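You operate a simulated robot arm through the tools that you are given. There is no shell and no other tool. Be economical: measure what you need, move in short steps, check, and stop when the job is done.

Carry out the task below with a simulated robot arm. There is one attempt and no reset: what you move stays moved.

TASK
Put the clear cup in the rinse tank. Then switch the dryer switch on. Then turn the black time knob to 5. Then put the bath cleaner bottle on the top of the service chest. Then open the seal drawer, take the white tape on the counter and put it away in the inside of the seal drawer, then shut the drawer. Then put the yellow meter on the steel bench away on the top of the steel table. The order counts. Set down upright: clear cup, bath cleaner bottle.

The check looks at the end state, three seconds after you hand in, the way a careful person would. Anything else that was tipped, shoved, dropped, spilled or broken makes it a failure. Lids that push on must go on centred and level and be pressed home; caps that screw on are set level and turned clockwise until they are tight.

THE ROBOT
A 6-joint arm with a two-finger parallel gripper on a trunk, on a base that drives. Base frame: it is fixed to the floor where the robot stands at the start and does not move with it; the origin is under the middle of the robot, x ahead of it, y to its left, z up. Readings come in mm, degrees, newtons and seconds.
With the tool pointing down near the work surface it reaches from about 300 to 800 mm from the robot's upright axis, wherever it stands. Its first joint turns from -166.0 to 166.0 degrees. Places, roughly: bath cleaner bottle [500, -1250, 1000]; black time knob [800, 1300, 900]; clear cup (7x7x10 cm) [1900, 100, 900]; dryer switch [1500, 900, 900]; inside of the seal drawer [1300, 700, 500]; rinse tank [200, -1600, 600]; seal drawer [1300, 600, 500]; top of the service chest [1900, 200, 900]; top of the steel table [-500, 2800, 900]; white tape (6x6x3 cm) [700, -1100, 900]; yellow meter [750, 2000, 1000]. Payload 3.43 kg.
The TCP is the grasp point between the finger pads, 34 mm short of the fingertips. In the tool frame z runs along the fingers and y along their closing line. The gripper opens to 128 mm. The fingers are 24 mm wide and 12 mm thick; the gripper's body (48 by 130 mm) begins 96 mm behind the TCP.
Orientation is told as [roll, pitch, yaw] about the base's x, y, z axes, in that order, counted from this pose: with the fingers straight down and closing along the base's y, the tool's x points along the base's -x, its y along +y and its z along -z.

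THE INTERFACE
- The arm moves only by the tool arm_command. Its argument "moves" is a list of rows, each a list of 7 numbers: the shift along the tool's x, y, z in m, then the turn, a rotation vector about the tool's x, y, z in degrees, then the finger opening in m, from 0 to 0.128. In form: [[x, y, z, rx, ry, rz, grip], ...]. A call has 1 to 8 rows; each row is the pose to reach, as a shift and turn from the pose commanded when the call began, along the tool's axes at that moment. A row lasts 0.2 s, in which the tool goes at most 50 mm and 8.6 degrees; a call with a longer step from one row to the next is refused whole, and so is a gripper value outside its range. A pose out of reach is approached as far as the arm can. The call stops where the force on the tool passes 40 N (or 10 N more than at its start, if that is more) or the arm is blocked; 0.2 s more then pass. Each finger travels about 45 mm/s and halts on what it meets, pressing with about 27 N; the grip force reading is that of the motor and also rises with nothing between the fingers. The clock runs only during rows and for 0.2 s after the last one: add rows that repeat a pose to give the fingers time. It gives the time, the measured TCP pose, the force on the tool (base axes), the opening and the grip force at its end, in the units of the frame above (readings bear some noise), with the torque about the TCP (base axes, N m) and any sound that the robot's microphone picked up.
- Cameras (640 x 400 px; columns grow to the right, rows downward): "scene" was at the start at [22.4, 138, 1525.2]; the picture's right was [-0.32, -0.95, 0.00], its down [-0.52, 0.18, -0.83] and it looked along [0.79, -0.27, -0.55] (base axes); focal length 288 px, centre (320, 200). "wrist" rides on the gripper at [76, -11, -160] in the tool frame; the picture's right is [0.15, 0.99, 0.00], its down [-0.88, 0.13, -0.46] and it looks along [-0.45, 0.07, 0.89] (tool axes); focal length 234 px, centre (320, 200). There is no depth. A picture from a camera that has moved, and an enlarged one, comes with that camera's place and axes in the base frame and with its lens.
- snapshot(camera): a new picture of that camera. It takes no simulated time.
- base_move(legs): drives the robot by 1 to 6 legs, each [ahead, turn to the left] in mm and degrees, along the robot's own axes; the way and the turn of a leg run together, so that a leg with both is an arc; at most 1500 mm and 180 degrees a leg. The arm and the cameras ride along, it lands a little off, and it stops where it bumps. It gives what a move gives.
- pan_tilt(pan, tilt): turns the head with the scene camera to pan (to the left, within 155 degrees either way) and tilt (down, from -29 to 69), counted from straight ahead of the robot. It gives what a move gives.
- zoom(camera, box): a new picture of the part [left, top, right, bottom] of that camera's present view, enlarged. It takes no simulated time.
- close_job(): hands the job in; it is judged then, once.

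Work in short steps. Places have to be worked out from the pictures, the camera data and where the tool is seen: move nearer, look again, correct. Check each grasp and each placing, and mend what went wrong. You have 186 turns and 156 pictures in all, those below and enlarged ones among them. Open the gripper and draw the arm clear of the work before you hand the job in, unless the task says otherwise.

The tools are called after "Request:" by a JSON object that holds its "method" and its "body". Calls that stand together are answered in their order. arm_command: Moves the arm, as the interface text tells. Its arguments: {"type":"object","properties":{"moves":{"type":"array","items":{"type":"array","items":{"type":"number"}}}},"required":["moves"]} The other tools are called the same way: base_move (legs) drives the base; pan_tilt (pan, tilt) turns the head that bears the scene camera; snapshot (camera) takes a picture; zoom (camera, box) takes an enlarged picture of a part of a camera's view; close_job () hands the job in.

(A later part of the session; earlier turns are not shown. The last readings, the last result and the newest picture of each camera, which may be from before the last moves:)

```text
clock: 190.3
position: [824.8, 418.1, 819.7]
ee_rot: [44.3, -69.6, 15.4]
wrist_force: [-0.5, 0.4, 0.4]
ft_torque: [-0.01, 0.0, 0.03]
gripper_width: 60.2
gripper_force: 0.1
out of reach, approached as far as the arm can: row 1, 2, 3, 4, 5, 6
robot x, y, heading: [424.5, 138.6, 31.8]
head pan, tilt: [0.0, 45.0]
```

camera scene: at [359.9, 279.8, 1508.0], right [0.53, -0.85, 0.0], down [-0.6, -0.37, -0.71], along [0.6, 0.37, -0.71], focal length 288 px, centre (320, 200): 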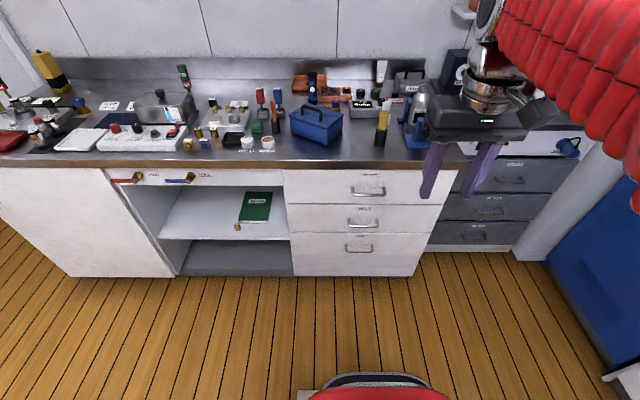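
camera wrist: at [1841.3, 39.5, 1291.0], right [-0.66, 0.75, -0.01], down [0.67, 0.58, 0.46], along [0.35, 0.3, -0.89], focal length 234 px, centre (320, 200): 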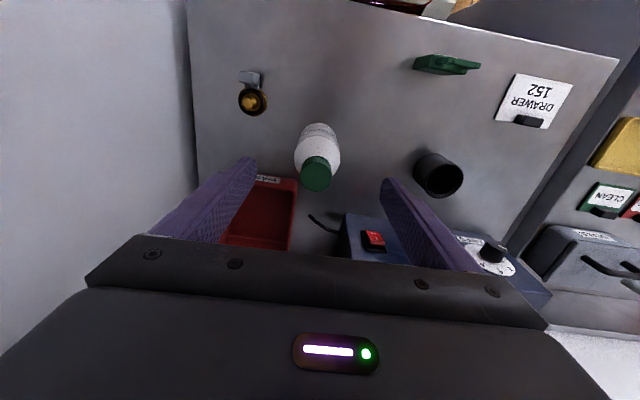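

The arm hit its folding limit (too close in). I look before correcting outward.

Request:
{"method": "snapshot", "body": {"camera": "scene"}}

Request:
{"method": "snapshot", "body": {"camera": "wrist"}}

```text
82 pictures are left
camera scene: at [360.0, 279.8, 1508.0], right [0.53, -0.85, 0.0], down [-0.6, -0.37, -0.71], along [0.6, 0.37, -0.71], focal length 288 px, centre (320, 200)
```

scene: 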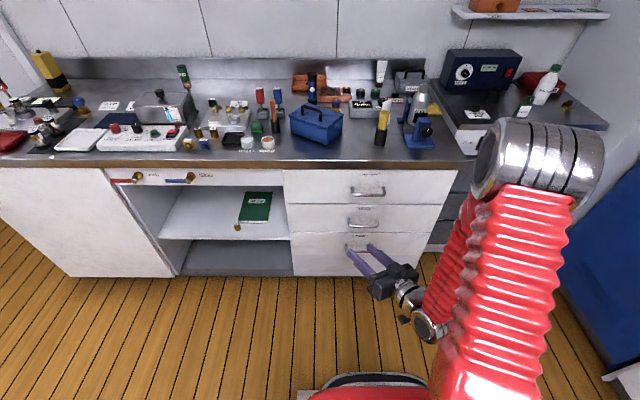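

```text
81 pictures are left
camera wrist: at [734.6, 268.0, 786.7], right [-0.86, 0.5, 0.1], down [-0.02, -0.24, 0.97], along [0.51, 0.83, 0.22], focal length 234 px, centre (320, 200)
```

wrist: 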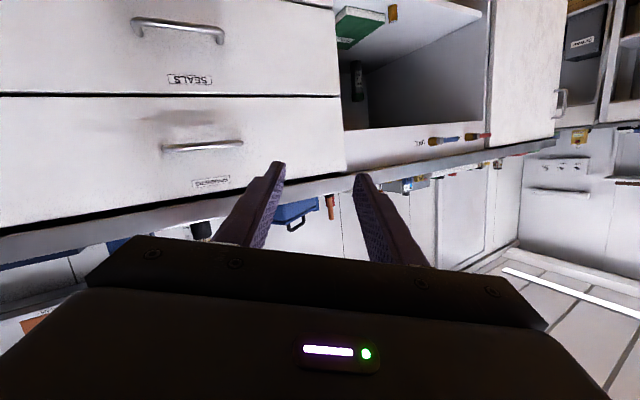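

I now swing outward and rotate toward the wanted pose: fingers pointing at the drawer, closing vertically.

Request:
{"method": "arm_command", "body": {"moves": [[0.0098, -0.0295, 0.0302, 0, 0, 0, 0.06], [0.0195, -0.059, 0.0604, 0.8, -3.4, 7.4, 0.06], [0.0293, -0.0884, 0.0905, 1.6, -6.9, 14.8, 0.06], [0.039, -0.1179, 0.1207, 2.4, -10.3, 22.2, 0.06], [0.0488, -0.1474, 0.1509, 3.2, -13.8, 29.7, 0.06], [0.0488, -0.1474, 0.1509, 4, -17.2, 37.1, 0.06], [0.0488, -0.1474, 0.1509, 4.7, -20.7, 44.5, 0.06], [0.0488, -0.1474, 0.1509, 5.5, -24.1, 51.9, 0.06]]}}

Request:
{"method": "snapshot", "body": {"camera": "wrist"}}

```text
clock: 192.1
position: [1003.4, 467.8, 704.7]
ee_rot: [90.2, -25.1, -47.7]
wrist_force: [-0.5, 0.6, -1.2]
ft_torque: [0.0, 0.01, 0.01]
gripper_width: 59.9
gripper_force: 0.1
robot x, y, heading: [422.2, 133.5, 32.0]
head pan, tilt: [0.0, 45.0]
```

```text
80 pictures are left
camera wrist: at [842.8, 406.4, 661.6], right [-0.38, 0.41, 0.83], down [0.16, -0.86, 0.49], along [0.91, 0.32, 0.26], focal length 234 px, centre (320, 200)
```

wrist: 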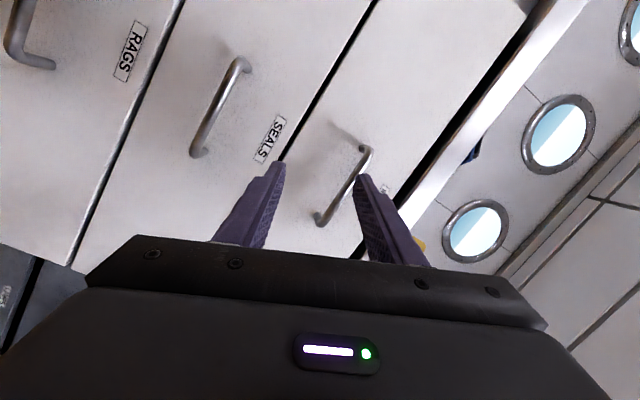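

The SEALS handle is now at about (1121, 539, 582). I finish the rotation and move to 90 mm in front of it.

Request:
{"method": "arm_command", "body": {"moves": [[0.0112, -0.0287, 0.0114, 0.7, -3, 6.3, 0.06], [0.0224, -0.0575, 0.0229, 1.4, -6, 12.6, 0.06], [0.0336, -0.0862, 0.0343, 2.2, -9, 18.9, 0.06], [0.0448, -0.1149, 0.0457, 2.9, -11.9, 25.1, 0.06]]}}

Request:
{"method": "snapshot", "body": {"camera": "wrist"}}

Request:
{"method": "snapshot", "body": {"camera": "scene"}}

```text
clock: 193.1
position: [1068.4, 427.6, 581.2]
ee_rot: [90.1, 0.1, -55.6]
wrist_force: [0.3, -0.2, 0.1]
ft_torque: [0.0, 0.02, 0.03]
gripper_width: 59.8
gripper_force: 0.1
out of reach, approached as far as the arm can: row 2, 3, 4
robot x, y, heading: [425.0, 138.7, 31.6]
head pan, tilt: [0.0, 45.0]
```

```text
79 pictures are left
camera wrist: at [893.7, 397.6, 571.4], right [-0.08, 0.12, 0.99], down [0.12, -0.98, 0.13], along [0.99, 0.13, 0.07], focal length 234 px, centre (320, 200)
```

wrist: 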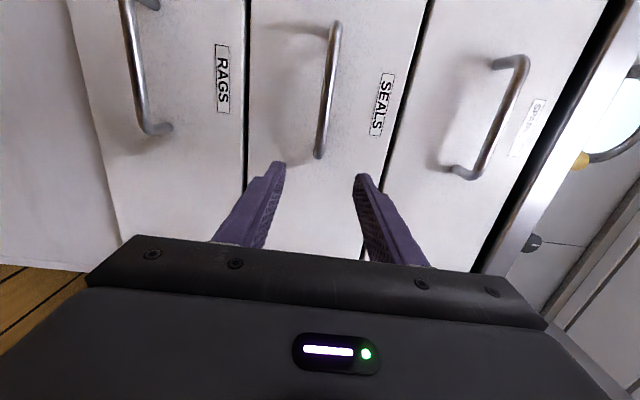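

```text
78 pictures are left
camera scene: at [360.2, 279.9, 1508.0], right [0.53, -0.85, 0.0], down [-0.6, -0.37, -0.71], along [0.6, 0.37, -0.71], focal length 288 px, centre (320, 200)
```

scene: 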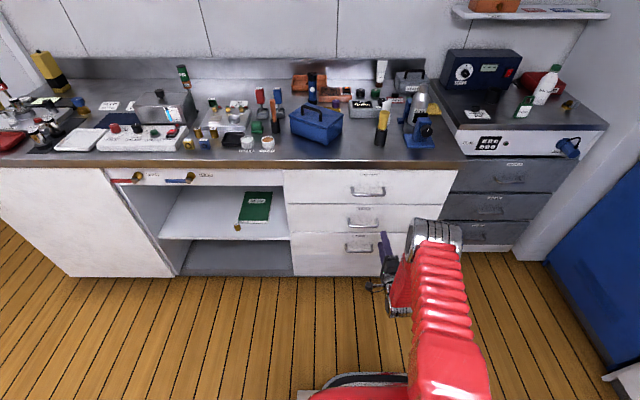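

The tool is oriented right but ended ~70 mm right of the handle centre, apparently a folding limit. I back the base 90 mm for a more stretched arm, then correct left.

Request:
{"method": "base_move", "body": {"legs": [[-90, 0]]}}

Request:
{"method": "arm_command", "body": {"moves": [[0.025, 0, 0.01, 0, 0, 0, 0.06], [0.05, 0, 0.02, 0, 0, 0, 0.06], [0.07, 0, 0.03, 0, 0, 0, 0.06]]}}

Request:
{"method": "snapshot", "body": {"camera": "wrist"}}

```text
clock: 194.3
position: [991.5, 379.0, 581.9]
ee_rot: [90.1, 0.0, -55.5]
wrist_force: [0.0, -0.3, -0.2]
ft_torque: [0.02, 0.0, 0.0]
gripper_width: 59.9
gripper_force: 0.1
robot x, y, heading: [346.6, 89.1, 31.8]
head pan, tilt: [0.0, 45.0]
```

```text
clock: 195.1
position: [994.8, 414.9, 581.0]
ee_rot: [90.1, -0.1, -52.9]
wrist_force: [0.1, -0.2, -0.2]
ft_torque: [0.02, -0.01, 0.02]
gripper_width: 60.2
gripper_force: 0.1
out of reach, approached as far as the arm can: row 1, 2, 3
robot x, y, heading: [346.6, 86.9, 31.8]
head pan, tilt: [0.0, 45.0]
```

```text
77 pictures are left
camera wrist: at [821.0, 377.1, 570.8], right [-0.09, 0.12, 0.99], down [0.17, -0.98, 0.13], along [0.98, 0.18, 0.07], focal length 234 px, centre (320, 200)
```

wrist: 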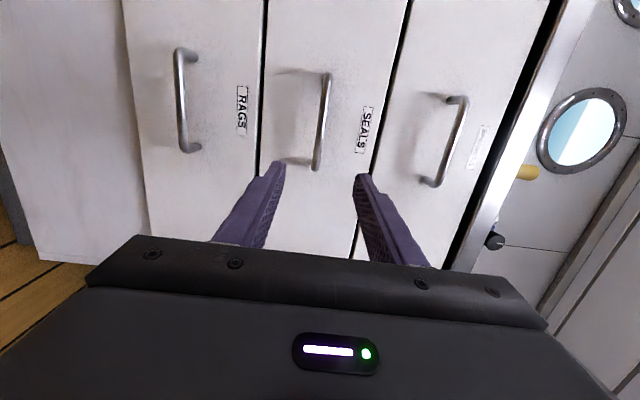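

The reachable set wants the tool about 10° left of the arm's azimuth. So I realign the tool to heading, then shift the base ~145 mm left so the handle lies in that direction.

Request:
{"method": "arm_command", "body": {"moves": [[-0.033, 0, -0.008, 0, -2.6, 0, 0.06], [-0.066, 0, -0.016, 0, -5.3, 0, 0.06]]}}

Request:
{"method": "base_move", "body": {"legs": [[0, 62.8], [144, 0], [0, -64.1]]}}

Request:
{"method": "snapshot", "body": {"camera": "wrist"}}

```text
clock: 195.7
position: [1018.3, 347.0, 581.3]
ee_rot: [90.1, 0.0, -58.8]
wrist_force: [-1.1, 0.5, 1.1]
ft_torque: [0.01, 0.0, 0.04]
gripper_width: 59.8
gripper_force: 0.0
out of reach, approached as far as the arm can: row 1, 2
robot x, y, heading: [344.8, 89.8, 31.9]
head pan, tilt: [0.0, 45.0]
```

```text
clock: 205.3
position: [1016.1, 470.4, 581.5]
ee_rot: [90.1, 0.0, -60.5]
wrist_force: [-0.4, 0.0, -0.1]
ft_torque: [-0.05, 0.01, -0.02]
gripper_width: 59.8
gripper_force: 0.1
robot x, y, heading: [326.2, 242.0, 30.2]
head pan, tilt: [0.0, 45.0]
```

```text
76 pictures are left
camera wrist: at [838.3, 455.6, 570.8], right [-0.07, 0.13, 0.99], down [0.04, -0.99, 0.13], along [1.0, 0.05, 0.07], focal length 234 px, centre (320, 200)
```

wrist: 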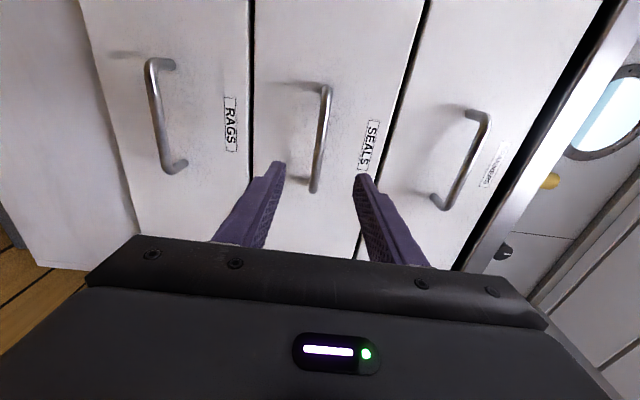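

Now the handle centre is straight ahead (127 mm) and centred. I drive the base forward ~105 mm so the fingers straddle the bar.

Request:
{"method": "base_move", "body": {"legs": [[105, 0]]}}

Request:
{"method": "snapshot", "body": {"camera": "wrist"}}

```text
clock: 206.7
position: [1106.9, 524.2, 582.8]
ee_rot: [90.2, 0.0, -60.4]
wrist_force: [-0.2, 0.3, -0.2]
ft_torque: [0.0, -0.02, 0.01]
gripper_width: 59.9
gripper_force: 0.0
robot x, y, heading: [420.3, 292.9, 30.2]
head pan, tilt: [0.0, 45.0]
```

```text
75 pictures are left
camera wrist: at [929.6, 508.8, 571.2], right [-0.07, 0.13, 0.99], down [0.04, -0.99, 0.13], along [1.0, 0.05, 0.07], focal length 234 px, centre (320, 200)
```

wrist: 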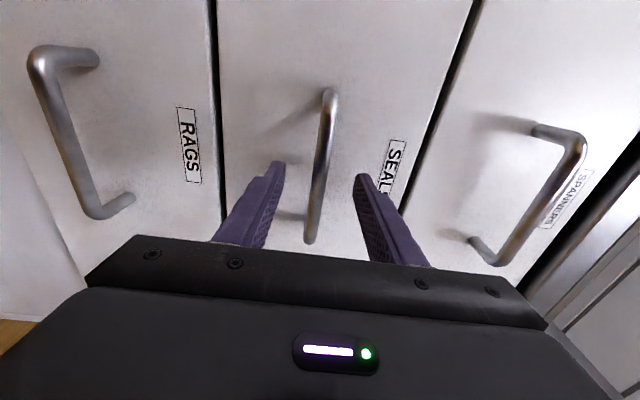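

The bar is between the fingers. I close on it.

Request:
{"method": "arm_command", "body": {"moves": [[0, 0, 0, 0, 0, 0, 0.04], [0, 0, 0, 0, 0, 0, 0.02], [0, 0, 0, 0, 0, 0, 0.005], [0, 0, 0, 0, 0, 0, 0], [0, 0, 0, 0, 0, 0, 0], [0, 0, 0, 0, 0, 0, 0]]}}

Request:
{"method": "snapshot", "body": {"camera": "wrist"}}

```text
clock: 208.1
position: [1106.0, 523.3, 580.0]
ee_rot: [89.8, 0.0, -60.4]
wrist_force: [2.2, -2.6, -23.3]
ft_torque: [-0.14, 0.2, -0.34]
gripper_width: 11.5
gripper_force: 45.2
robot x, y, heading: [419.0, 291.4, 30.1]
head pan, tilt: [0.0, 45.0]
```

```text
74 pictures are left
camera wrist: at [928.9, 508.5, 570.3], right [-0.07, 0.13, 0.99], down [0.04, -0.99, 0.13], along [1.0, 0.05, 0.06], focal length 234 px, centre (320, 200)
```

wrist: 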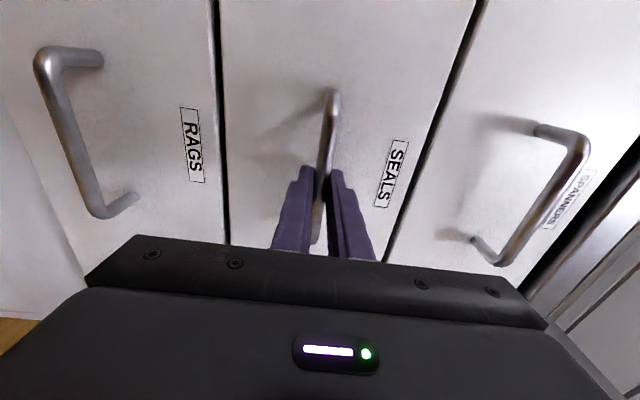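

Bar gripped (11.5 mm). I pull by reversing the base.

Request:
{"method": "base_move", "body": {"legs": [[-120, 0]]}}

Request:
{"method": "snapshot", "body": {"camera": "scene"}}

```text
clock: 209.5
position: [1012.7, 466.7, 580.5]
ee_rot: [89.5, -0.1, -60.7]
wrist_force: [-0.2, -0.4, -2.7]
ft_torque: [-0.07, -0.01, 0.41]
gripper_width: 11.5
gripper_force: 45.4
robot x, y, heading: [331.1, 240.8, 30.6]
head pan, tilt: [0.0, 45.0]
stopped in leg 1: the force on the tool passed its limit at 41 N (the readings are from after the stop); the commanded pose is now the measured one
```

```text
73 pictures are left
camera scene: at [269.9, 384.9, 1508.0], right [0.5, -0.86, 0.0], down [-0.61, -0.36, -0.71], along [0.61, 0.36, -0.71], focal length 288 px, centre (320, 200)
```

scene: 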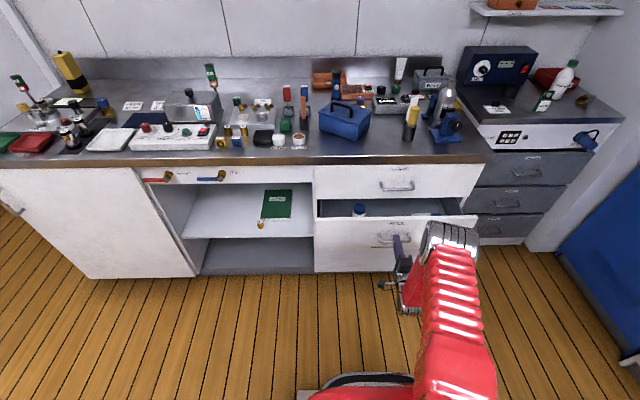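

Drawer is coming out (about 110 mm). I keep pulling.

Request:
{"method": "base_move", "body": {"legs": [[-110, 0]]}}

Request:
{"method": "base_move", "body": {"legs": [[-80, 0]]}}

Request:
{"method": "snapshot", "body": {"camera": "scene"}}

```text
clock: 210.8
position: [919.2, 409.6, 580.4]
ee_rot: [89.5, 0.0, -60.9]
wrist_force: [16.2, -26.6, -13.2]
ft_torque: [-0.18, 0.08, 0.11]
gripper_width: 11.5
gripper_force: 44.9
robot x, y, heading: [231.1, 181.2, 30.4]
head pan, tilt: [0.0, 45.0]
```

```text
clock: 212.0
position: [850.1, 367.0, 580.0]
ee_rot: [89.5, 0.0, -61.1]
wrist_force: [12.7, -19.8, -13.1]
ft_torque: [-0.16, 0.02, -0.41]
gripper_width: 11.5
gripper_force: 45.2
robot x, y, heading: [162.7, 140.1, 30.2]
head pan, tilt: [0.0, 45.0]
```

```text
72 pictures are left
camera scene: at [105.2, 288.6, 1508.0], right [0.5, -0.86, 0.0], down [-0.61, -0.36, -0.71], along [0.61, 0.36, -0.71], focal length 288 px, centre (320, 200)
```

scene: 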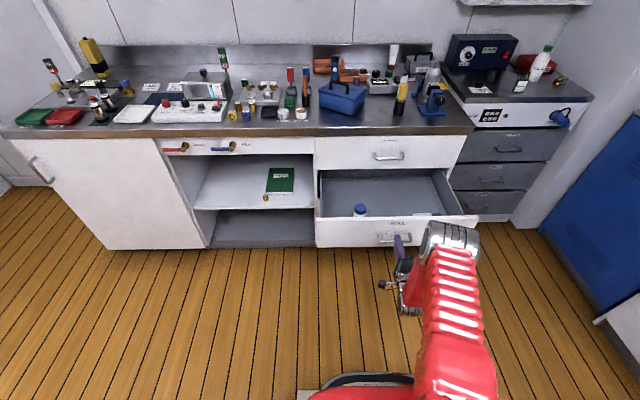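

The drawer is open ~300 mm with room inside. I release and back off.

Request:
{"method": "arm_command", "body": {"moves": [[0, 0, 0, 0, 0, 0, 0.02], [0, 0, 0, 0, 0, 0, 0.035], [0, 0, 0, 0, 0, 0, 0.05], [0, 0, 0, 0, 0, 0, 0.06], [0, 0, 0, 0, 0, 0, 0.06]]}}

Request:
{"method": "base_move", "body": {"legs": [[-200, 0]]}}

Request:
{"method": "snapshot", "body": {"camera": "wrist"}}

```text
clock: 213.2
position: [849.8, 367.3, 581.3]
ee_rot: [89.5, -0.1, -61.3]
wrist_force: [0.3, 0.3, 0.0]
ft_torque: [0.01, 0.01, -0.01]
gripper_width: 59.9
gripper_force: 0.1
robot x, y, heading: [164.8, 141.8, 30.0]
head pan, tilt: [0.0, 45.0]
```

```text
clock: 215.1
position: [678.7, 269.5, 582.0]
ee_rot: [89.6, 0.0, -61.1]
wrist_force: [0.8, -0.3, -0.7]
ft_torque: [-0.02, 0.0, 0.0]
gripper_width: 60.1
gripper_force: 0.0
robot x, y, heading: [-2.2, 40.9, 30.0]
head pan, tilt: [0.0, 45.0]
```

```text
71 pictures are left
camera wrist: at [502.2, 256.3, 571.8], right [-0.06, 0.13, 0.99], down [0.03, -0.99, 0.13], along [1.0, 0.04, 0.06], focal length 234 px, centre (320, 200)
```

wrist: 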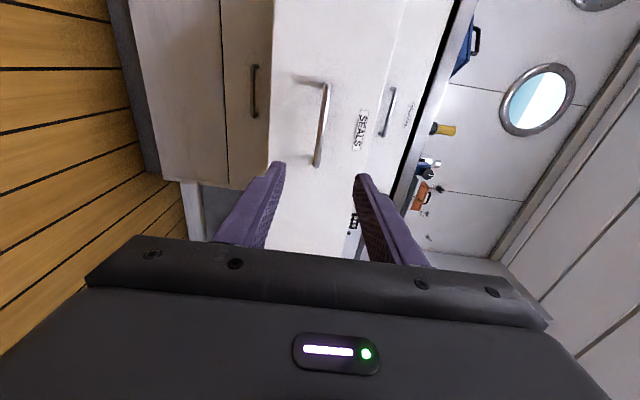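

I lift and rotate the tool back to pointing down, in two steps.

Request:
{"method": "arm_command", "body": {"moves": [[0, 0.04, 0, 4.3, 4.3, -4.3, 0.06], [0, 0.08, 0, 8.6, 8.6, -8.6, 0.06], [0, 0.12, 0, 13, 13, -13, 0.06], [0, 0.16, 0, 17.3, 17.3, -17.3, 0.06], [0, 0.2, 0, 21.6, 21.6, -21.6, 0.06], [0, 0.24, 0, 26, 26, -26, 0.06], [0, 0.28, 0, 30.3, 30.3, -30.3, 0.06], [0, 0.32, 0, 34.6, 34.6, -34.6, 0.06]]}}

Request:
{"method": "arm_command", "body": {"moves": [[-0.01, 0.02, -0.02, 4.3, 4.3, -4.3, 0.06], [-0.02, 0.04, -0.04, 8.6, 8.6, -8.6, 0.06], [-0.03, 0.06, -0.06, 13, 13, -13, 0.06], [-0.04, 0.08, -0.08, 17.3, 17.3, -17.3, 0.06], [-0.05, 0.1, -0.1, 21.6, 21.6, -21.6, 0.06], [-0.06, 0.12, -0.12, 26, 26, -26, 0.06], [-0.07, 0.14, -0.14, 30.3, 30.3, -30.3, 0.06], [-0.08, 0.16, -0.16, 34.6, 34.6, -34.6, 0.06]]}}

```text
clock: 216.9
position: [679.4, 271.1, 903.1]
ee_rot: [44.7, -19.1, -16.2]
wrist_force: [0.7, 0.4, -0.3]
ft_torque: [0.01, 0.01, 0.01]
gripper_width: 60.2
gripper_force: 0.1
robot x, y, heading: [-4.5, 42.8, 30.3]
head pan, tilt: [0.0, 45.0]
```

```text
clock: 218.7
position: [681.6, 270.0, 1143.9]
ee_rot: [0.0, 0.4, 28.7]
wrist_force: [-0.7, -1.0, 1.4]
ft_torque: [0.05, -0.09, -0.04]
gripper_width: 59.7
gripper_force: 0.1
robot x, y, heading: [-5.1, 41.3, 30.5]
head pan, tilt: [0.0, 45.0]
```

Tool is down again. I retract and drive to the counter with the white tape.

Request:
{"method": "arm_command", "body": {"moves": [[0.04, 0.015, -0.01, 0, 0, 0, 0.07], [0.08, 0.03, -0.02, 0, 0, 0, 0.08], [0.12, 0.045, -0.03, 0, 0, 0, 0.09], [0.16, 0.06, -0.04, 0, 0, 0, 0.1], [0.2, 0.075, -0.05, 0, 0, 0, 0.11], [0.24, 0.09, -0.05, 0, 0, 0, 0.12], [0.28, 0.105, -0.05, 0, 0, 0, 0.128], [0.3, 0.12, -0.05, 0, 0, 0, 0.128]]}}

Request:
{"method": "base_move", "body": {"legs": [[0, -88.4], [778, 0], [0, -2]]}}

Request:
{"method": "snapshot", "body": {"camera": "scene"}}

Request:
{"method": "snapshot", "body": {"camera": "wrist"}}

```text
clock: 220.5
position: [362.9, 230.9, 1195.8]
ee_rot: [0.2, 0.4, 28.8]
wrist_force: [-0.1, -0.7, 0.2]
ft_torque: [-0.04, 0.01, -0.02]
gripper_width: 128.0
gripper_force: 0.1
robot x, y, heading: [-7.0, 43.9, 30.4]
head pan, tilt: [0.0, 45.0]
```

```text
clock: 231.9
position: [576.4, -1009.2, 1196.1]
ee_rot: [0.0, 0.4, -63.0]
wrist_force: [-0.1, -0.1, 0.3]
ft_torque: [-0.01, 0.0, 0.03]
gripper_width: 127.8
gripper_force: 0.0
robot x, y, heading: [410.2, -626.8, -61.2]
head pan, tilt: [0.0, 45.0]
```

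```text
70 pictures are left
camera scene: at [558.3, -571.5, 1508.0], right [-0.88, -0.48, 0.0], down [-0.34, 0.62, -0.71], along [0.34, -0.62, -0.71], focal length 288 px, centre (320, 200)
```

scene: 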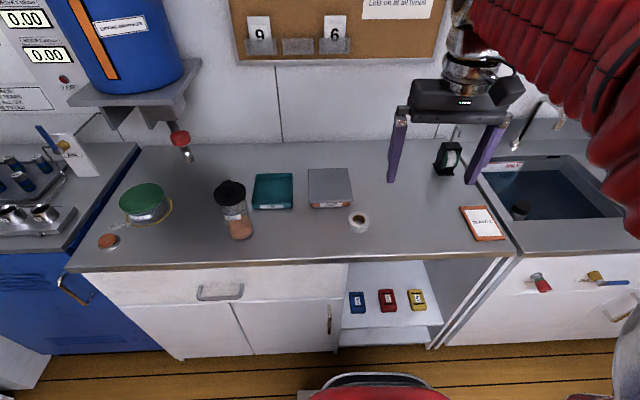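

```text
69 pictures are left
camera wrist: at [530.5, -949.4, 1356.3], right [0.81, 0.58, 0.0], down [0.52, -0.73, 0.45], along [0.26, -0.37, -0.89], focal length 234 px, centre (320, 200)
```

wrist: 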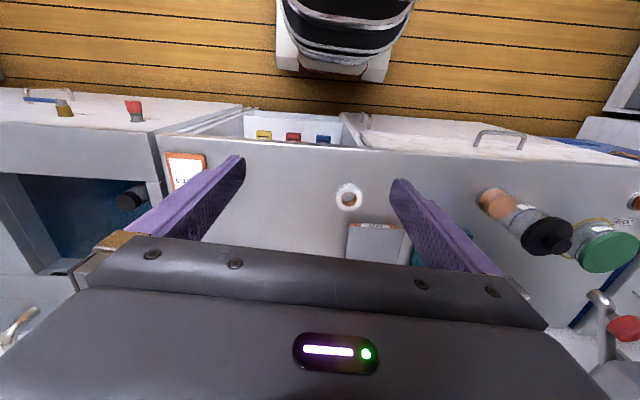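

Tape triangulates to (720, -1105), top ≈ 880; this counter is lower (~853). I move above it and lower to z≈1000.

Request:
{"method": "arm_command", "body": {"moves": [[-0.04, 0.022, 0, 0, 0, 0, 0.128], [-0.08, 0.045, 0, 0, 0, 0, 0.128], [-0.12, 0.067, 0, 0, 0, 0, 0.128], [-0.149, 0.084, 0.02, 0, 0, 0, 0.128], [-0.149, 0.084, 0.06, 0, 0, 0, 0.128], [-0.149, 0.084, 0.11, 0, 0, 0, 0.128], [-0.149, 0.084, 0.16, 0, 0, 0, 0.12], [-0.149, 0.084, 0.195, 0, 0, 0, 0.11]]}}

Request:
{"method": "snapshot", "body": {"camera": "wrist"}}

Request:
{"method": "zoom", "body": {"camera": "scene", "box": [270, 140, 430, 260]}}

```text
clock: 233.7
position: [717.0, -1102.7, 1000.9]
ee_rot: [0.1, 0.3, -62.9]
wrist_force: [0.1, 0.1, 0.6]
ft_torque: [0.0, -0.01, -0.03]
gripper_width: 110.0
gripper_force: 0.0
robot x, y, heading: [410.4, -627.2, -61.1]
head pan, tilt: [0.0, 45.0]
```

```text
68 pictures are left
camera wrist: at [672.7, -1042.1, 1162.0], right [0.81, 0.58, 0.0], down [0.52, -0.73, 0.45], along [0.26, -0.37, -0.89], focal length 234 px, centre (320, 200)
```

wrist: 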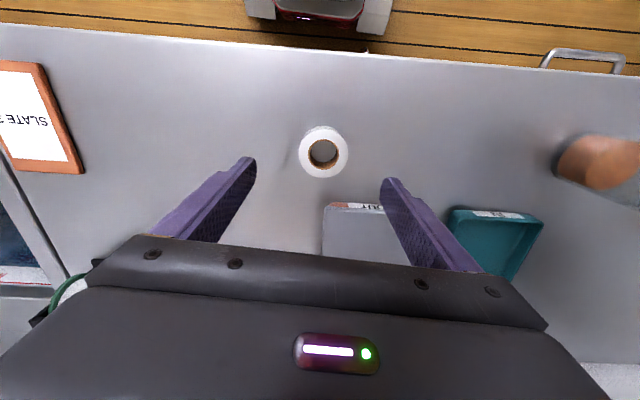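

```text
3.33 times, centred on (350, 200) of scene
camera zoom: at [558.4, -571.6, 1508.0], right [-0.88, -0.48, 0.0], down [-0.34, 0.62, -0.71], along [0.34, -0.62, -0.71], focal length 961 px, centre (220, 200)
```

zoom: 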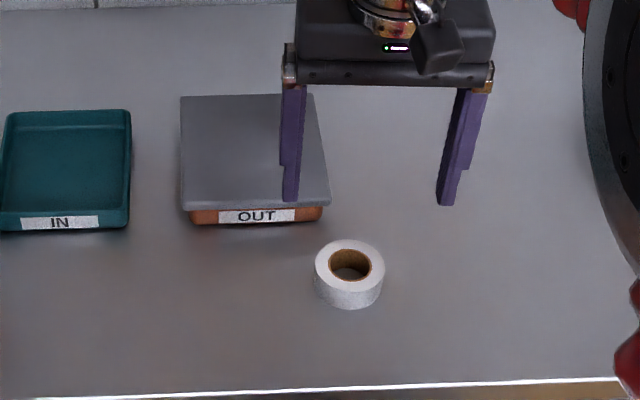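

Tape is centred. I descend to z≈894 and close.

Request:
{"method": "arm_command", "body": {"moves": [[0, 0.001, 0.04, 0, 0, 0, 0.1], [0, 0.001, 0.08, 0, 0, 0, 0.1], [0, 0.001, 0.1, 0, 0, 0, 0.1], [0, 0.001, 0.107, 0, 0, 0, 0.1], [0, 0.001, 0.107, 0, 0, 0, 0.08], [0, 0.001, 0.107, 0, 0, 0, 0.06], [0, 0.001, 0.107, 0, 0, 0, 0.045], [0, 0.001, 0.107, 0, 0, 0, 0.04]]}}

Request:
{"method": "arm_command", "body": {"moves": [[0, 0, 0, 0, 0, 0, 0.04], [0, 0, 0, 0, 0, 0, 0.04], [0, 0, -0.03, 0, 0, 0, 0.04], [0, 0, -0.08, 0, 0, 0, 0.04], [0, 0, -0.13, 0, 0, 0, 0.04], [0, 0, -0.18, 0, 0, 0, 0.04], [0, 0, -0.22, 0, 0, 0, 0.04], [0, 0, -0.26, 0, 0, 0, 0.04]]}}

Request:
{"method": "snapshot", "body": {"camera": "wrist"}}

```text
clock: 235.5
position: [717.1, -1102.0, 894.1]
ee_rot: [0.0, 0.4, -62.9]
wrist_force: [-0.4, -0.9, 0.9]
ft_torque: [-0.04, 0.06, 0.0]
gripper_width: 58.3
gripper_force: 26.6
robot x, y, heading: [407.8, -626.7, -61.2]
head pan, tilt: [0.0, 45.0]
```

```text
clock: 237.3
position: [717.0, -1103.9, 1154.4]
ee_rot: [0.1, 0.4, -63.0]
wrist_force: [0.4, -0.2, -1.0]
ft_torque: [0.01, -0.01, 0.0]
gripper_width: 58.3
gripper_force: 26.6
robot x, y, heading: [410.0, -628.4, -61.1]
head pan, tilt: [0.0, 45.0]
```

```text
66 pictures are left
camera wrist: at [672.6, -1043.8, 1315.0], right [0.81, 0.58, 0.0], down [0.52, -0.73, 0.45], along [0.26, -0.36, -0.89], focal length 234 px, centre (320, 200)
```

wrist: 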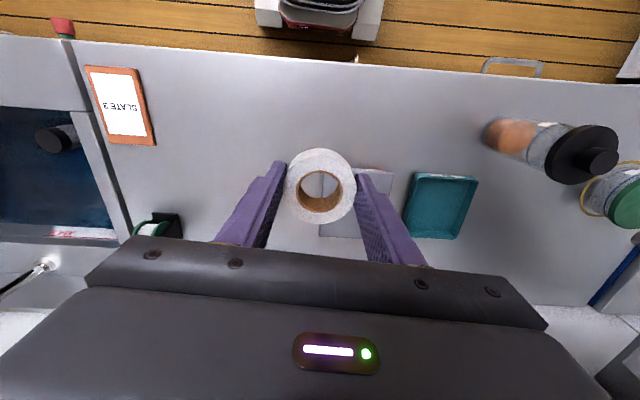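

Tape held. I pull it in and drive back to the open drawer.

Request:
{"method": "arm_command", "body": {"moves": [[0.04, -0.01, 0, 0, 0, 0, 0.04], [0.08, -0.02, 0, 0, 0, 0, 0.04], [0.12, -0.03, 0, 0, 0, 0, 0.04], [0.15, -0.03, 0, 0, 0, 0, 0.04], [0.17, -0.03, 0, 0, 0, 0, 0.04]]}}

Request:
{"method": "base_move", "body": {"legs": [[0, 148.1], [753, 0], [0, -56.5]]}}

Request:
{"method": "snapshot", "body": {"camera": "scene"}}

Request:
{"method": "snapshot", "body": {"camera": "wrist"}}

```text
clock: 238.5
position: [612.7, -967.1, 1153.1]
ee_rot: [0.1, 0.4, -63.0]
wrist_force: [0.0, 0.4, -0.7]
ft_torque: [-0.01, 0.04, 0.01]
gripper_width: 58.1
gripper_force: 26.8
robot x, y, heading: [405.9, -629.5, -61.2]
head pan, tilt: [0.0, 45.0]
```

```text
clock: 246.4
position: [500.9, -243.2, 1154.8]
ee_rot: [0.1, 0.3, 72.9]
wrist_force: [0.2, -0.1, -1.0]
ft_torque: [-0.08, 0.02, -0.01]
gripper_width: 57.9
gripper_force: 26.9
robot x, y, heading: [460.1, -644.3, 75.8]
head pan, tilt: [0.0, 45.0]
stopped in leg 1: the robot was blocked; the commanded pose is now the measured one
```

```text
65 pictures are left
camera scene: at [312.4, -583.8, 1508.0], right [0.97, -0.25, 0.0], down [-0.18, -0.68, -0.71], along [0.18, 0.68, -0.71], focal length 288 px, centre (320, 200)
```

scene: 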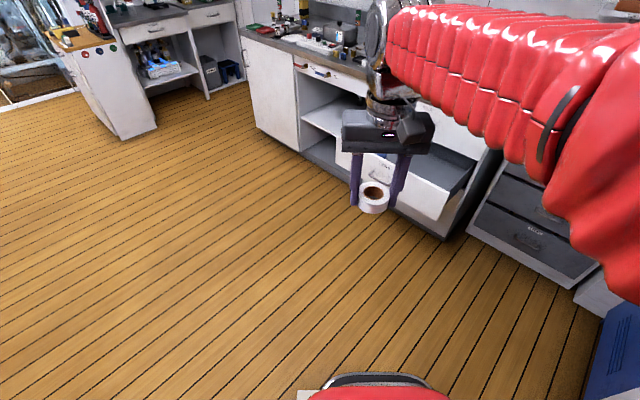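

```text
64 pictures are left
camera wrist: at [489.6, -319.2, 1315.2], right [-0.99, 0.15, 0.0], down [0.14, 0.88, 0.45], along [0.07, 0.45, -0.89], focal length 234 px, centre (320, 200)
```

wrist: 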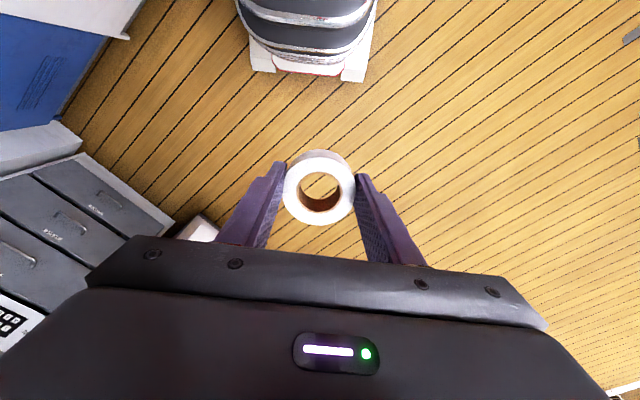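

The base's rear corner bumped the counter while turning. It is now free to drive forward; I proceed ahead first, then turn.

Request:
{"method": "base_move", "body": {"legs": [[300, 0], [0, 24.3], [485, 0], [0, -69.6]]}}

Request:
{"method": "pan_tilt", "body": {"pan": -40, "tilt": 50}}

Request:
{"method": "snapshot", "body": {"camera": "scene"}}

```text
clock: 258.1
position: [767.1, 367.6, 1154.4]
ee_rot: [0.1, 0.4, 27.6]
wrist_force: [0.3, -0.6, -0.1]
ft_torque: [-0.02, 0.04, -0.04]
gripper_width: 57.3
gripper_force: 27.1
robot x, y, heading: [435.0, 144.2, 30.6]
head pan, tilt: [0.0, 45.0]
```

```text
clock: 259.2
position: [766.8, 366.5, 1154.5]
ee_rot: [0.1, 0.3, 27.6]
wrist_force: [-0.6, 0.3, -1.1]
ft_torque: [0.01, 0.02, 0.01]
gripper_width: 57.4
gripper_force: 27.2
robot x, y, heading: [435.7, 142.5, 30.5]
head pan, tilt: [-40.0, 50.0]
```

```text
63 pictures are left
camera scene: at [380.3, 236.0, 1501.1], right [-0.16, -0.99, 0.0], down [-0.76, 0.12, -0.64], along [0.63, -0.1, -0.77], focal length 288 px, centre (320, 200)
```

scene: 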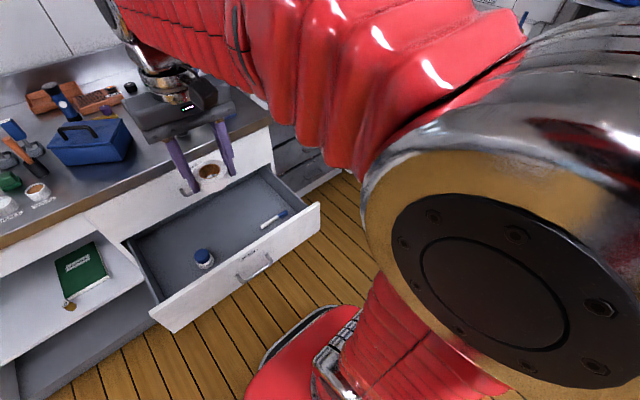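

I see the open drawer with a jar and a tube inside; free spot at about (1024, 450). I move above it, then descend partway.

Request:
{"method": "arm_command", "body": {"moves": [[-0.04, -0.007, 0, 0, 0, 0, 0.04], [-0.08, -0.014, 0, 0, 0, 0, 0.04], [-0.12, -0.021, 0, 0, 0, 0, 0.04], [-0.16, -0.028, 0, 0, 0, 0, 0.04], [-0.2, -0.035, 0, 0, 0, 0, 0.04], [-0.24, -0.042, 0, 0, 0, 0, 0.04], [-0.266, -0.045, 0, 0, 0, 0, 0.04]]}}

Request:
{"method": "arm_command", "body": {"moves": [[0, 0, 0.05, 0, 0, 0, 0.04], [0, 0, 0.1, 0, 0, 0, 0.04], [0, 0, 0.15, 0, 0, 0, 0.04], [0, 0, 0.2, 0, 0, 0, 0.04], [0, 0, 0.25, 0, 0, 0, 0.04], [0, 0, 0.3, 0, 0, 0, 0.04], [0, 0, 0.35, 0, 0, 0, 0.04], [0, 0, 0.4, 0, 0, 0, 0.04]]}}

Request:
{"method": "snapshot", "body": {"camera": "scene"}}

Request:
{"method": "snapshot", "body": {"camera": "wrist"}}

```text
clock: 260.8
position: [1024.5, 451.4, 1152.9]
ee_rot: [0.1, 0.3, 27.7]
wrist_force: [-0.3, 0.0, -0.8]
ft_torque: [0.03, 0.01, -0.01]
gripper_width: 57.0
gripper_force: 26.7
robot x, y, heading: [440.9, 145.7, 31.0]
head pan, tilt: [-40.0, 50.0]
```

```text
clock: 262.6
position: [1024.0, 453.0, 752.5]
ee_rot: [0.1, 0.3, 27.5]
wrist_force: [-0.4, 0.2, -0.1]
ft_torque: [0.02, -0.01, 0.02]
gripper_width: 57.2
gripper_force: 27.3
robot x, y, heading: [436.5, 144.2, 30.5]
head pan, tilt: [-40.0, 50.0]
```

```text
62 pictures are left
camera scene: at [380.5, 236.1, 1501.1], right [-0.16, -0.99, 0.0], down [-0.76, 0.12, -0.64], along [0.63, -0.1, -0.77], focal length 288 px, centre (320, 200)
```

scene: 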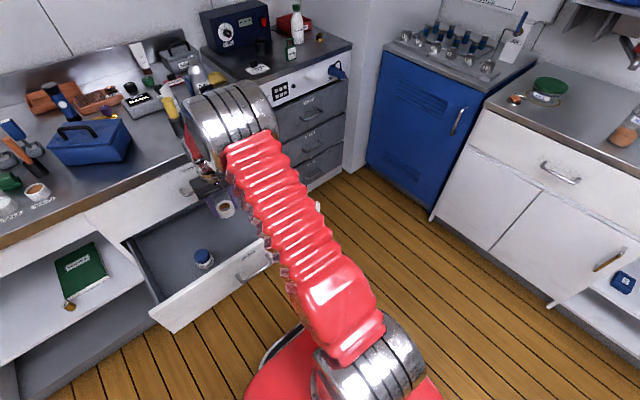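

```text
61 pictures are left
camera wrist: at [961.9, 406.4, 914.2], right [-0.59, 0.81, 0.0], down [0.72, 0.52, 0.45], along [0.36, 0.27, -0.89], focal length 234 px, centre (320, 200)
```

wrist: 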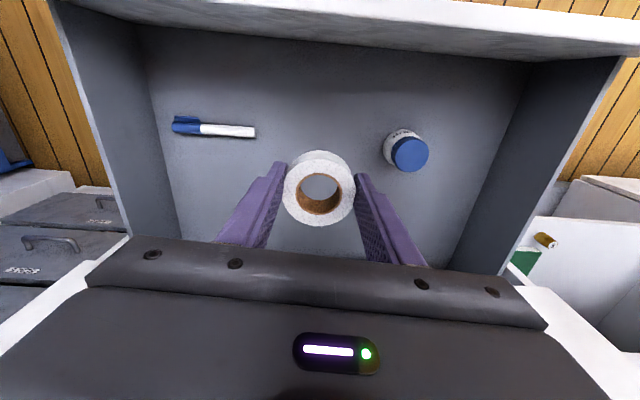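

The tape hangs over free floor inside the drawer. I lower carefully until contact.

Request:
{"method": "arm_command", "body": {"moves": [[0, 0, 0.04, 0, 0, 0, 0.04], [0, 0, 0.08, 0, 0, 0, 0.04], [0, 0, 0.11, 0, 0, 0, 0.04], [0, 0, 0.13, 0, 0, 0, 0.04], [0, 0, 0.145, 0, 0, 0, 0.04], [0, 0, 0.155, 0, 0, 0, 0.04], [0, 0, 0.165, 0, 0, 0, 0.04], [0, 0, 0.175, 0, 0, 0, 0.04]]}}

Request:
{"method": "snapshot", "body": {"camera": "wrist"}}

```text
clock: 264.4
position: [1020.9, 450.9, 576.3]
ee_rot: [0.0, 0.4, 27.6]
wrist_force: [0.1, 0.7, -0.1]
ft_torque: [-0.02, 0.02, -0.02]
gripper_width: 57.1
gripper_force: 26.9
robot x, y, heading: [433.9, 145.4, 30.6]
head pan, tilt: [-40.0, 50.0]
```

```text
60 pictures are left
camera wrist: at [959.1, 404.6, 737.9], right [-0.59, 0.81, 0.0], down [0.72, 0.52, 0.45], along [0.36, 0.27, -0.89], focal length 234 px, centre (320, 200)
```

wrist: 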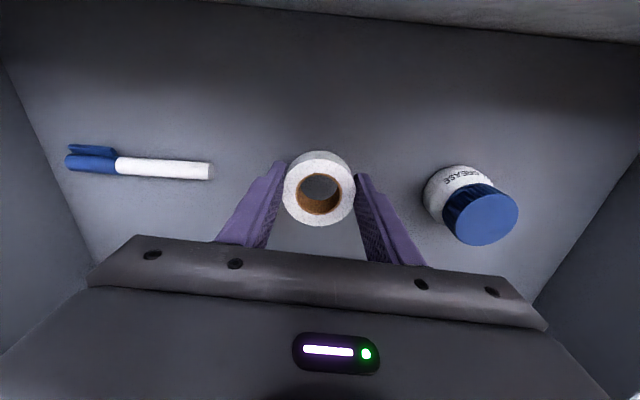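

No contact yet; I continue in 8 mm steps.

Request:
{"method": "arm_command", "body": {"moves": [[0, 0, 0.01, 0, 0, 0, 0.04], [0, 0, 0.02, 0, 0, 0, 0.04], [0, 0, 0.028, 0, 0, 0, 0.04], [0, 0, 0.036, 0, 0, 0, 0.04], [0, 0, 0.044, 0, 0, 0, 0.04], [0, 0, 0.052, 0, 0, 0, 0.04]]}}

Request:
{"method": "snapshot", "body": {"camera": "wrist"}}

```text
clock: 265.5
position: [1025.9, 453.1, 546.4]
ee_rot: [0.1, -0.3, 27.6]
wrist_force: [0.0, 1.3, 1.4]
ft_torque: [-0.01, -0.01, 0.02]
gripper_width: 57.2
gripper_force: 27.0
robot x, y, heading: [440.4, 142.6, 30.7]
head pan, tilt: [-40.0, 50.0]
stopped in row 5: the force on the tool passed its limit at 50 N (the readings are from after the stop); the commanded pose is now the measured one
```

```text
59 pictures are left
camera wrist: at [962.7, 405.6, 706.3], right [-0.59, 0.81, 0.0], down [0.72, 0.52, 0.46], along [0.37, 0.27, -0.89], focal length 234 px, centre (320, 200)
```

wrist: 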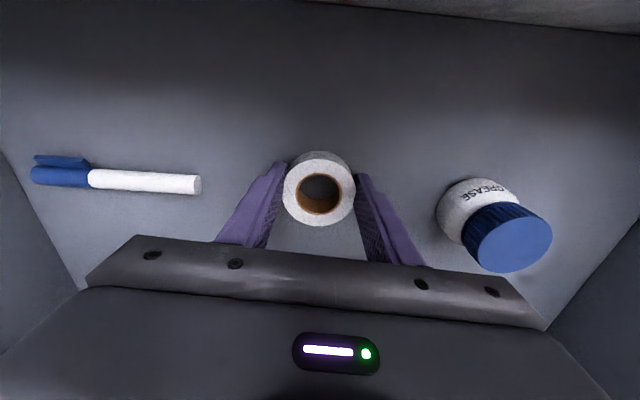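

Contact with the floor. I open to 80 mm and rise.

Request:
{"method": "arm_command", "body": {"moves": [[0, 0, 0, 0, 0, 0, 0.055], [0, 0, 0, 0, 0, 0, 0.065], [0, 0, 0, 0, 0, 0, 0.08], [0, 0, 0, 0, 0, 0, 0.08], [0, 0, -0.03, 0, 0, 0, 0.08], [0, 0, -0.08, 0, 0, 0, 0.08], [0, 0, -0.13, 0, 0, 0, 0.08], [0, 0, -0.18, 0, 0, 0, 0.08]]}}

Request:
{"method": "arm_command", "body": {"moves": [[0, 0, -0.05, 0, 0, 0, 0.08], [0, 0, -0.1, 0, 0, 0, 0.08], [0, 0, -0.15, 0, 0, 0, 0.08], [0, 0, -0.2, 0, 0, 0, 0.08], [0, 0, -0.25, 0, 0, 0, 0.08], [0, 0, -0.3, 0, 0, 0, 0.08], [0, 0, -0.35, 0, 0, 0, 0.07], [0, 0, -0.4, 0, 0, 0, 0.06]]}}

Request:
{"method": "snapshot", "body": {"camera": "wrist"}}

```text
clock: 267.3
position: [1025.9, 451.4, 725.7]
ee_rot: [0.1, -0.2, 27.5]
wrist_force: [-0.3, 0.3, -0.1]
ft_torque: [-0.02, 0.0, 0.02]
gripper_width: 79.9
gripper_force: 0.0
robot x, y, heading: [436.0, 145.9, 30.9]
head pan, tilt: [-40.0, 50.0]
```

```text
clock: 269.1
position: [1027.6, 449.1, 1125.7]
ee_rot: [0.1, -0.3, 27.7]
wrist_force: [-0.4, -0.7, -0.3]
ft_torque: [-0.04, 0.02, 0.01]
gripper_width: 59.9
gripper_force: 0.0
robot x, y, heading: [435.5, 141.8, 30.9]
head pan, tilt: [-40.0, 50.0]
```

```text
58 pictures are left
camera wrist: at [964.7, 401.4, 1286.1], right [-0.59, 0.81, 0.0], down [0.72, 0.52, 0.46], along [0.37, 0.27, -0.89], focal length 234 px, centre (320, 200)
```

wrist: 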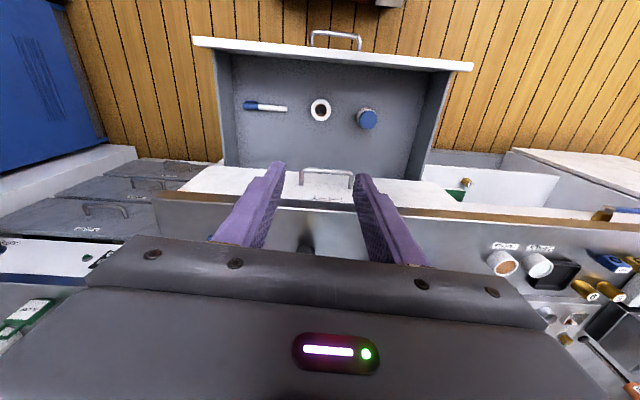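

The tape lies flat in the drawer. To shut it, I back off, then take the same horizontal tool pose as before and push with the fingertips straddling the handle.

Request:
{"method": "arm_command", "body": {"moves": [[-0.015, -0.035, -0.007, 0, 0, 0, 0.06], [-0.03, -0.07, -0.014, 0, 0, 0, 0.06], [-0.044, -0.105, -0.02, 0, 0, 0, 0.06]]}}

Request:
{"method": "base_move", "body": {"legs": [[0, -22.7], [-337, 0], [0, 22.5]]}}

Request:
{"method": "arm_command", "body": {"moves": [[0, 0, 0.03, -4.3, -4.3, 4.3, 0.06], [0, 0, 0.06, -8.6, -8.6, 8.6, 0.06], [0, 0, 0.09, -13, -13, 13, 0.06], [0, 0, 0.12, -17.3, -17.3, 17.3, 0.06], [0, 0, 0.15, -21.6, -21.6, 21.6, 0.06], [0, 0, 0.18, -26, -26, 26, 0.06], [0, 0, 0.21, -30.3, -30.3, 30.3, 0.06], [0, 0, 0.24, -34.6, -34.6, 34.6, 0.06]]}}

Request:
{"method": "arm_command", "body": {"moves": [[0.0133, -0.0267, 0.0267, -4.3, -4.3, 4.3, 0.06], [0.0267, -0.0533, 0.0533, -8.6, -8.6, 8.6, 0.06], [0.04, -0.08, 0.08, -13, -13, 13, 0.06], [0.0533, -0.1067, 0.1067, -17.3, -17.3, 17.3, 0.06], [0.0667, -0.1333, 0.1333, -21.6, -21.6, 21.6, 0.06], [0.08, -0.16, 0.16, -26, -26, 26, 0.06], [0.0933, -0.1867, 0.1867, -30.3, -30.3, 30.3, 0.06], [0.1067, -0.2133, 0.2133, -34.6, -34.6, 34.6, 0.06]]}}

Request:
{"method": "snapshot", "body": {"camera": "wrist"}}

```text
clock: 269.9
position: [1113.3, 377.2, 1147.0]
ee_rot: [0.1, -0.2, 27.5]
wrist_force: [-0.4, -0.2, 0.5]
ft_torque: [0.0, -0.03, -0.02]
gripper_width: 59.9
gripper_force: 0.0
robot x, y, heading: [432.9, 143.7, 30.5]
head pan, tilt: [-40.0, 50.0]
```

```text
clock: 275.9
position: [780.4, 326.5, 1146.3]
ee_rot: [0.1, -0.3, 27.4]
wrist_force: [-0.3, -0.1, 0.8]
ft_torque: [0.02, 0.01, 0.01]
gripper_width: 60.1
gripper_force: 0.1
robot x, y, heading: [107.6, 88.9, 30.6]
head pan, tilt: [-40.0, 50.0]
```

```text
clock: 277.7
position: [781.0, 327.2, 904.5]
ee_rot: [45.2, -19.7, -17.8]
wrist_force: [-0.2, 0.7, -0.4]
ft_torque: [-0.01, 0.01, 0.02]
gripper_width: 59.9
gripper_force: 0.0
robot x, y, heading: [109.3, 85.9, 30.3]
head pan, tilt: [-40.0, 50.0]
```

```text
clock: 279.5
position: [786.2, 311.4, 586.8]
ee_rot: [90.4, 0.1, -61.7]
wrist_force: [0.2, 0.3, 0.2]
ft_torque: [0.01, -0.02, -0.01]
gripper_width: 59.9
gripper_force: 0.1
out of reach, approached as far as the arm can: row 8
robot x, y, heading: [110.1, 88.1, 30.4]
head pan, tilt: [-40.0, 50.0]
```

```text
57 pictures are left
camera wrist: at [609.6, 301.5, 575.5], right [-0.07, 0.13, 0.99], down [0.02, -0.99, 0.13], along [1.0, 0.03, 0.07], focal length 234 px, centre (320, 200)
```

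wrist: 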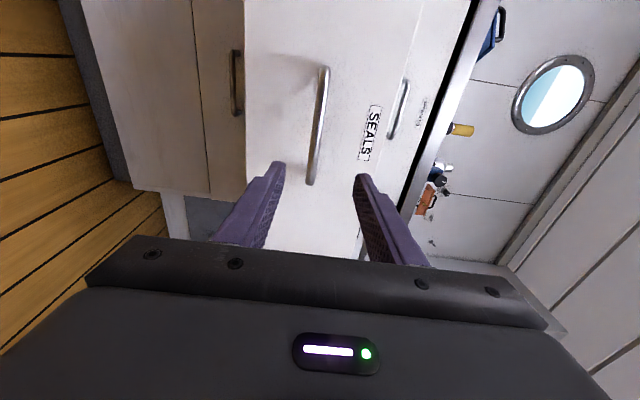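

Aligned with the bar between the fingers. I drive forward, first 110 mm, and check.

Request:
{"method": "base_move", "body": {"legs": [[120, 0]]}}

Request:
{"method": "snapshot", "body": {"camera": "wrist"}}

```text
clock: 280.9
position: [890.8, 373.0, 585.8]
ee_rot: [90.2, -0.1, -61.7]
wrist_force: [-1.1, -0.8, -0.4]
ft_torque: [0.0, 0.01, 0.04]
gripper_width: 59.9
gripper_force: 0.1
robot x, y, heading: [213.5, 149.8, 30.6]
head pan, tilt: [-40.0, 50.0]
```

```text
56 pictures are left
camera wrist: at [713.1, 362.2, 575.5], right [-0.07, 0.13, 0.99], down [0.02, -0.99, 0.13], along [1.0, 0.03, 0.07], focal length 234 px, centre (320, 200)
```

wrist: 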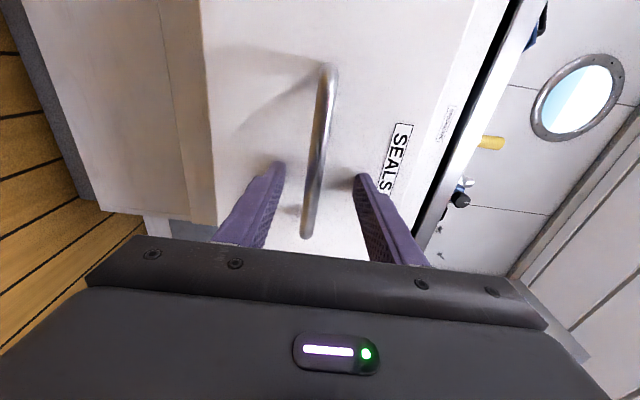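

The fingertips are at the drawer front around the handle. I push on by driving, in stages.

Request:
{"method": "base_move", "body": {"legs": [[150, 0]]}}

Request:
{"method": "base_move", "body": {"legs": [[140, 0]]}}

Request:
{"method": "snapshot", "body": {"camera": "wrist"}}

```text
clock: 282.5
position: [1021.6, 450.6, 586.9]
ee_rot: [90.2, 0.0, -61.6]
wrist_force: [-0.2, 0.5, 0.1]
ft_torque: [0.0, 0.05, -0.02]
gripper_width: 59.8
gripper_force: 0.1
robot x, y, heading: [340.8, 223.5, 30.5]
head pan, tilt: [-40.0, 50.0]
```

```text
clock: 284.0
position: [1130.3, 511.7, 586.0]
ee_rot: [90.1, 0.2, -61.8]
wrist_force: [-2.8, -1.7, 0.7]
ft_torque: [0.01, 0.09, 0.03]
gripper_width: 59.6
gripper_force: 0.1
robot x, y, heading: [454.5, 291.9, 30.3]
head pan, tilt: [-40.0, 50.0]
stopped in leg 1: the force on the tool passed its limit at 86 N (the readings are from after the stop); the commanded pose is now the measured one
```

```text
55 pictures are left
camera wrist: at [952.9, 501.4, 576.4], right [-0.07, 0.13, 0.99], down [0.01, -0.99, 0.13], along [1.0, 0.02, 0.07], focal length 234 px, centre (320, 200)
```

wrist: 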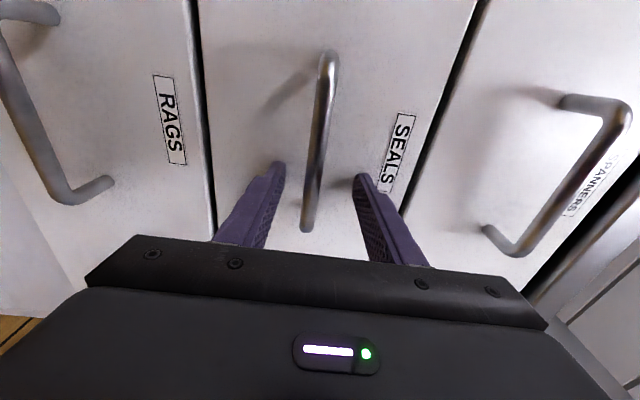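

The drawer looks flush and it stopped hard. I give one more gentle push with the arm to be sure it is home.

Request:
{"method": "arm_command", "body": {"moves": [[0, 0, 0.008, 0, 0, 0, 0.06], [0, 0, 0.016, 0, 0, 0, 0.06]]}}

Request:
{"method": "base_move", "body": {"legs": [[-330, 0]]}}

Request:
{"method": "pan_tilt", "body": {"pan": 0, "tilt": 40}}

Request:
{"method": "snapshot", "body": {"camera": "scene"}}

```text
clock: 284.4
position: [1129.3, 510.9, 584.5]
ee_rot: [89.9, 0.3, -61.8]
wrist_force: [-7.1, -3.2, -1.3]
ft_torque: [0.07, -0.18, 0.07]
gripper_width: 59.6
gripper_force: 0.0
robot x, y, heading: [453.9, 292.3, 30.7]
head pan, tilt: [-40.0, 50.0]
stopped in row 1: the force on the tool passed its limit at 58 N (the readings are from after the stop); the commanded pose is now the measured one
```

```text
clock: 287.1
position: [846.7, 345.2, 587.0]
ee_rot: [90.1, 0.2, -62.0]
wrist_force: [-0.1, 0.0, -0.4]
ft_torque: [0.0, -0.01, 0.01]
gripper_width: 60.0
gripper_force: 0.1
robot x, y, heading: [170.2, 123.0, 30.2]
head pan, tilt: [-40.0, 50.0]
```

```text
clock: 288.1
position: [847.8, 344.3, 585.7]
ee_rot: [90.0, 0.2, -62.0]
wrist_force: [-0.2, -0.7, 0.4]
ft_torque: [0.0, 0.0, 0.02]
gripper_width: 60.1
gripper_force: 0.2
robot x, y, heading: [169.5, 123.3, 30.1]
head pan, tilt: [0.0, 40.0]
```

```text
54 pictures are left
camera scene: at [113.5, 272.4, 1515.2], right [0.5, -0.86, 0.0], down [-0.56, -0.32, -0.77], along [0.66, 0.39, -0.64], focal length 288 px, centre (320, 200)
```

scene: 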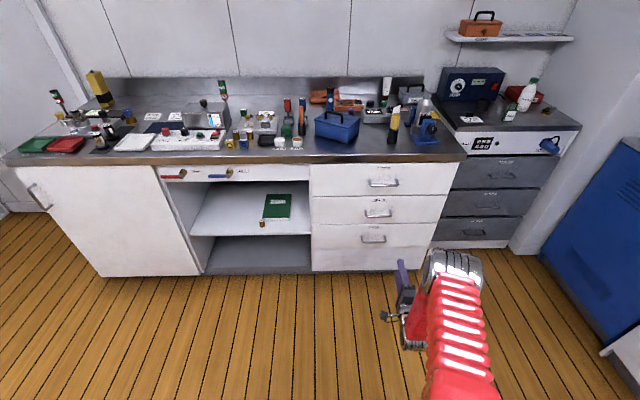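

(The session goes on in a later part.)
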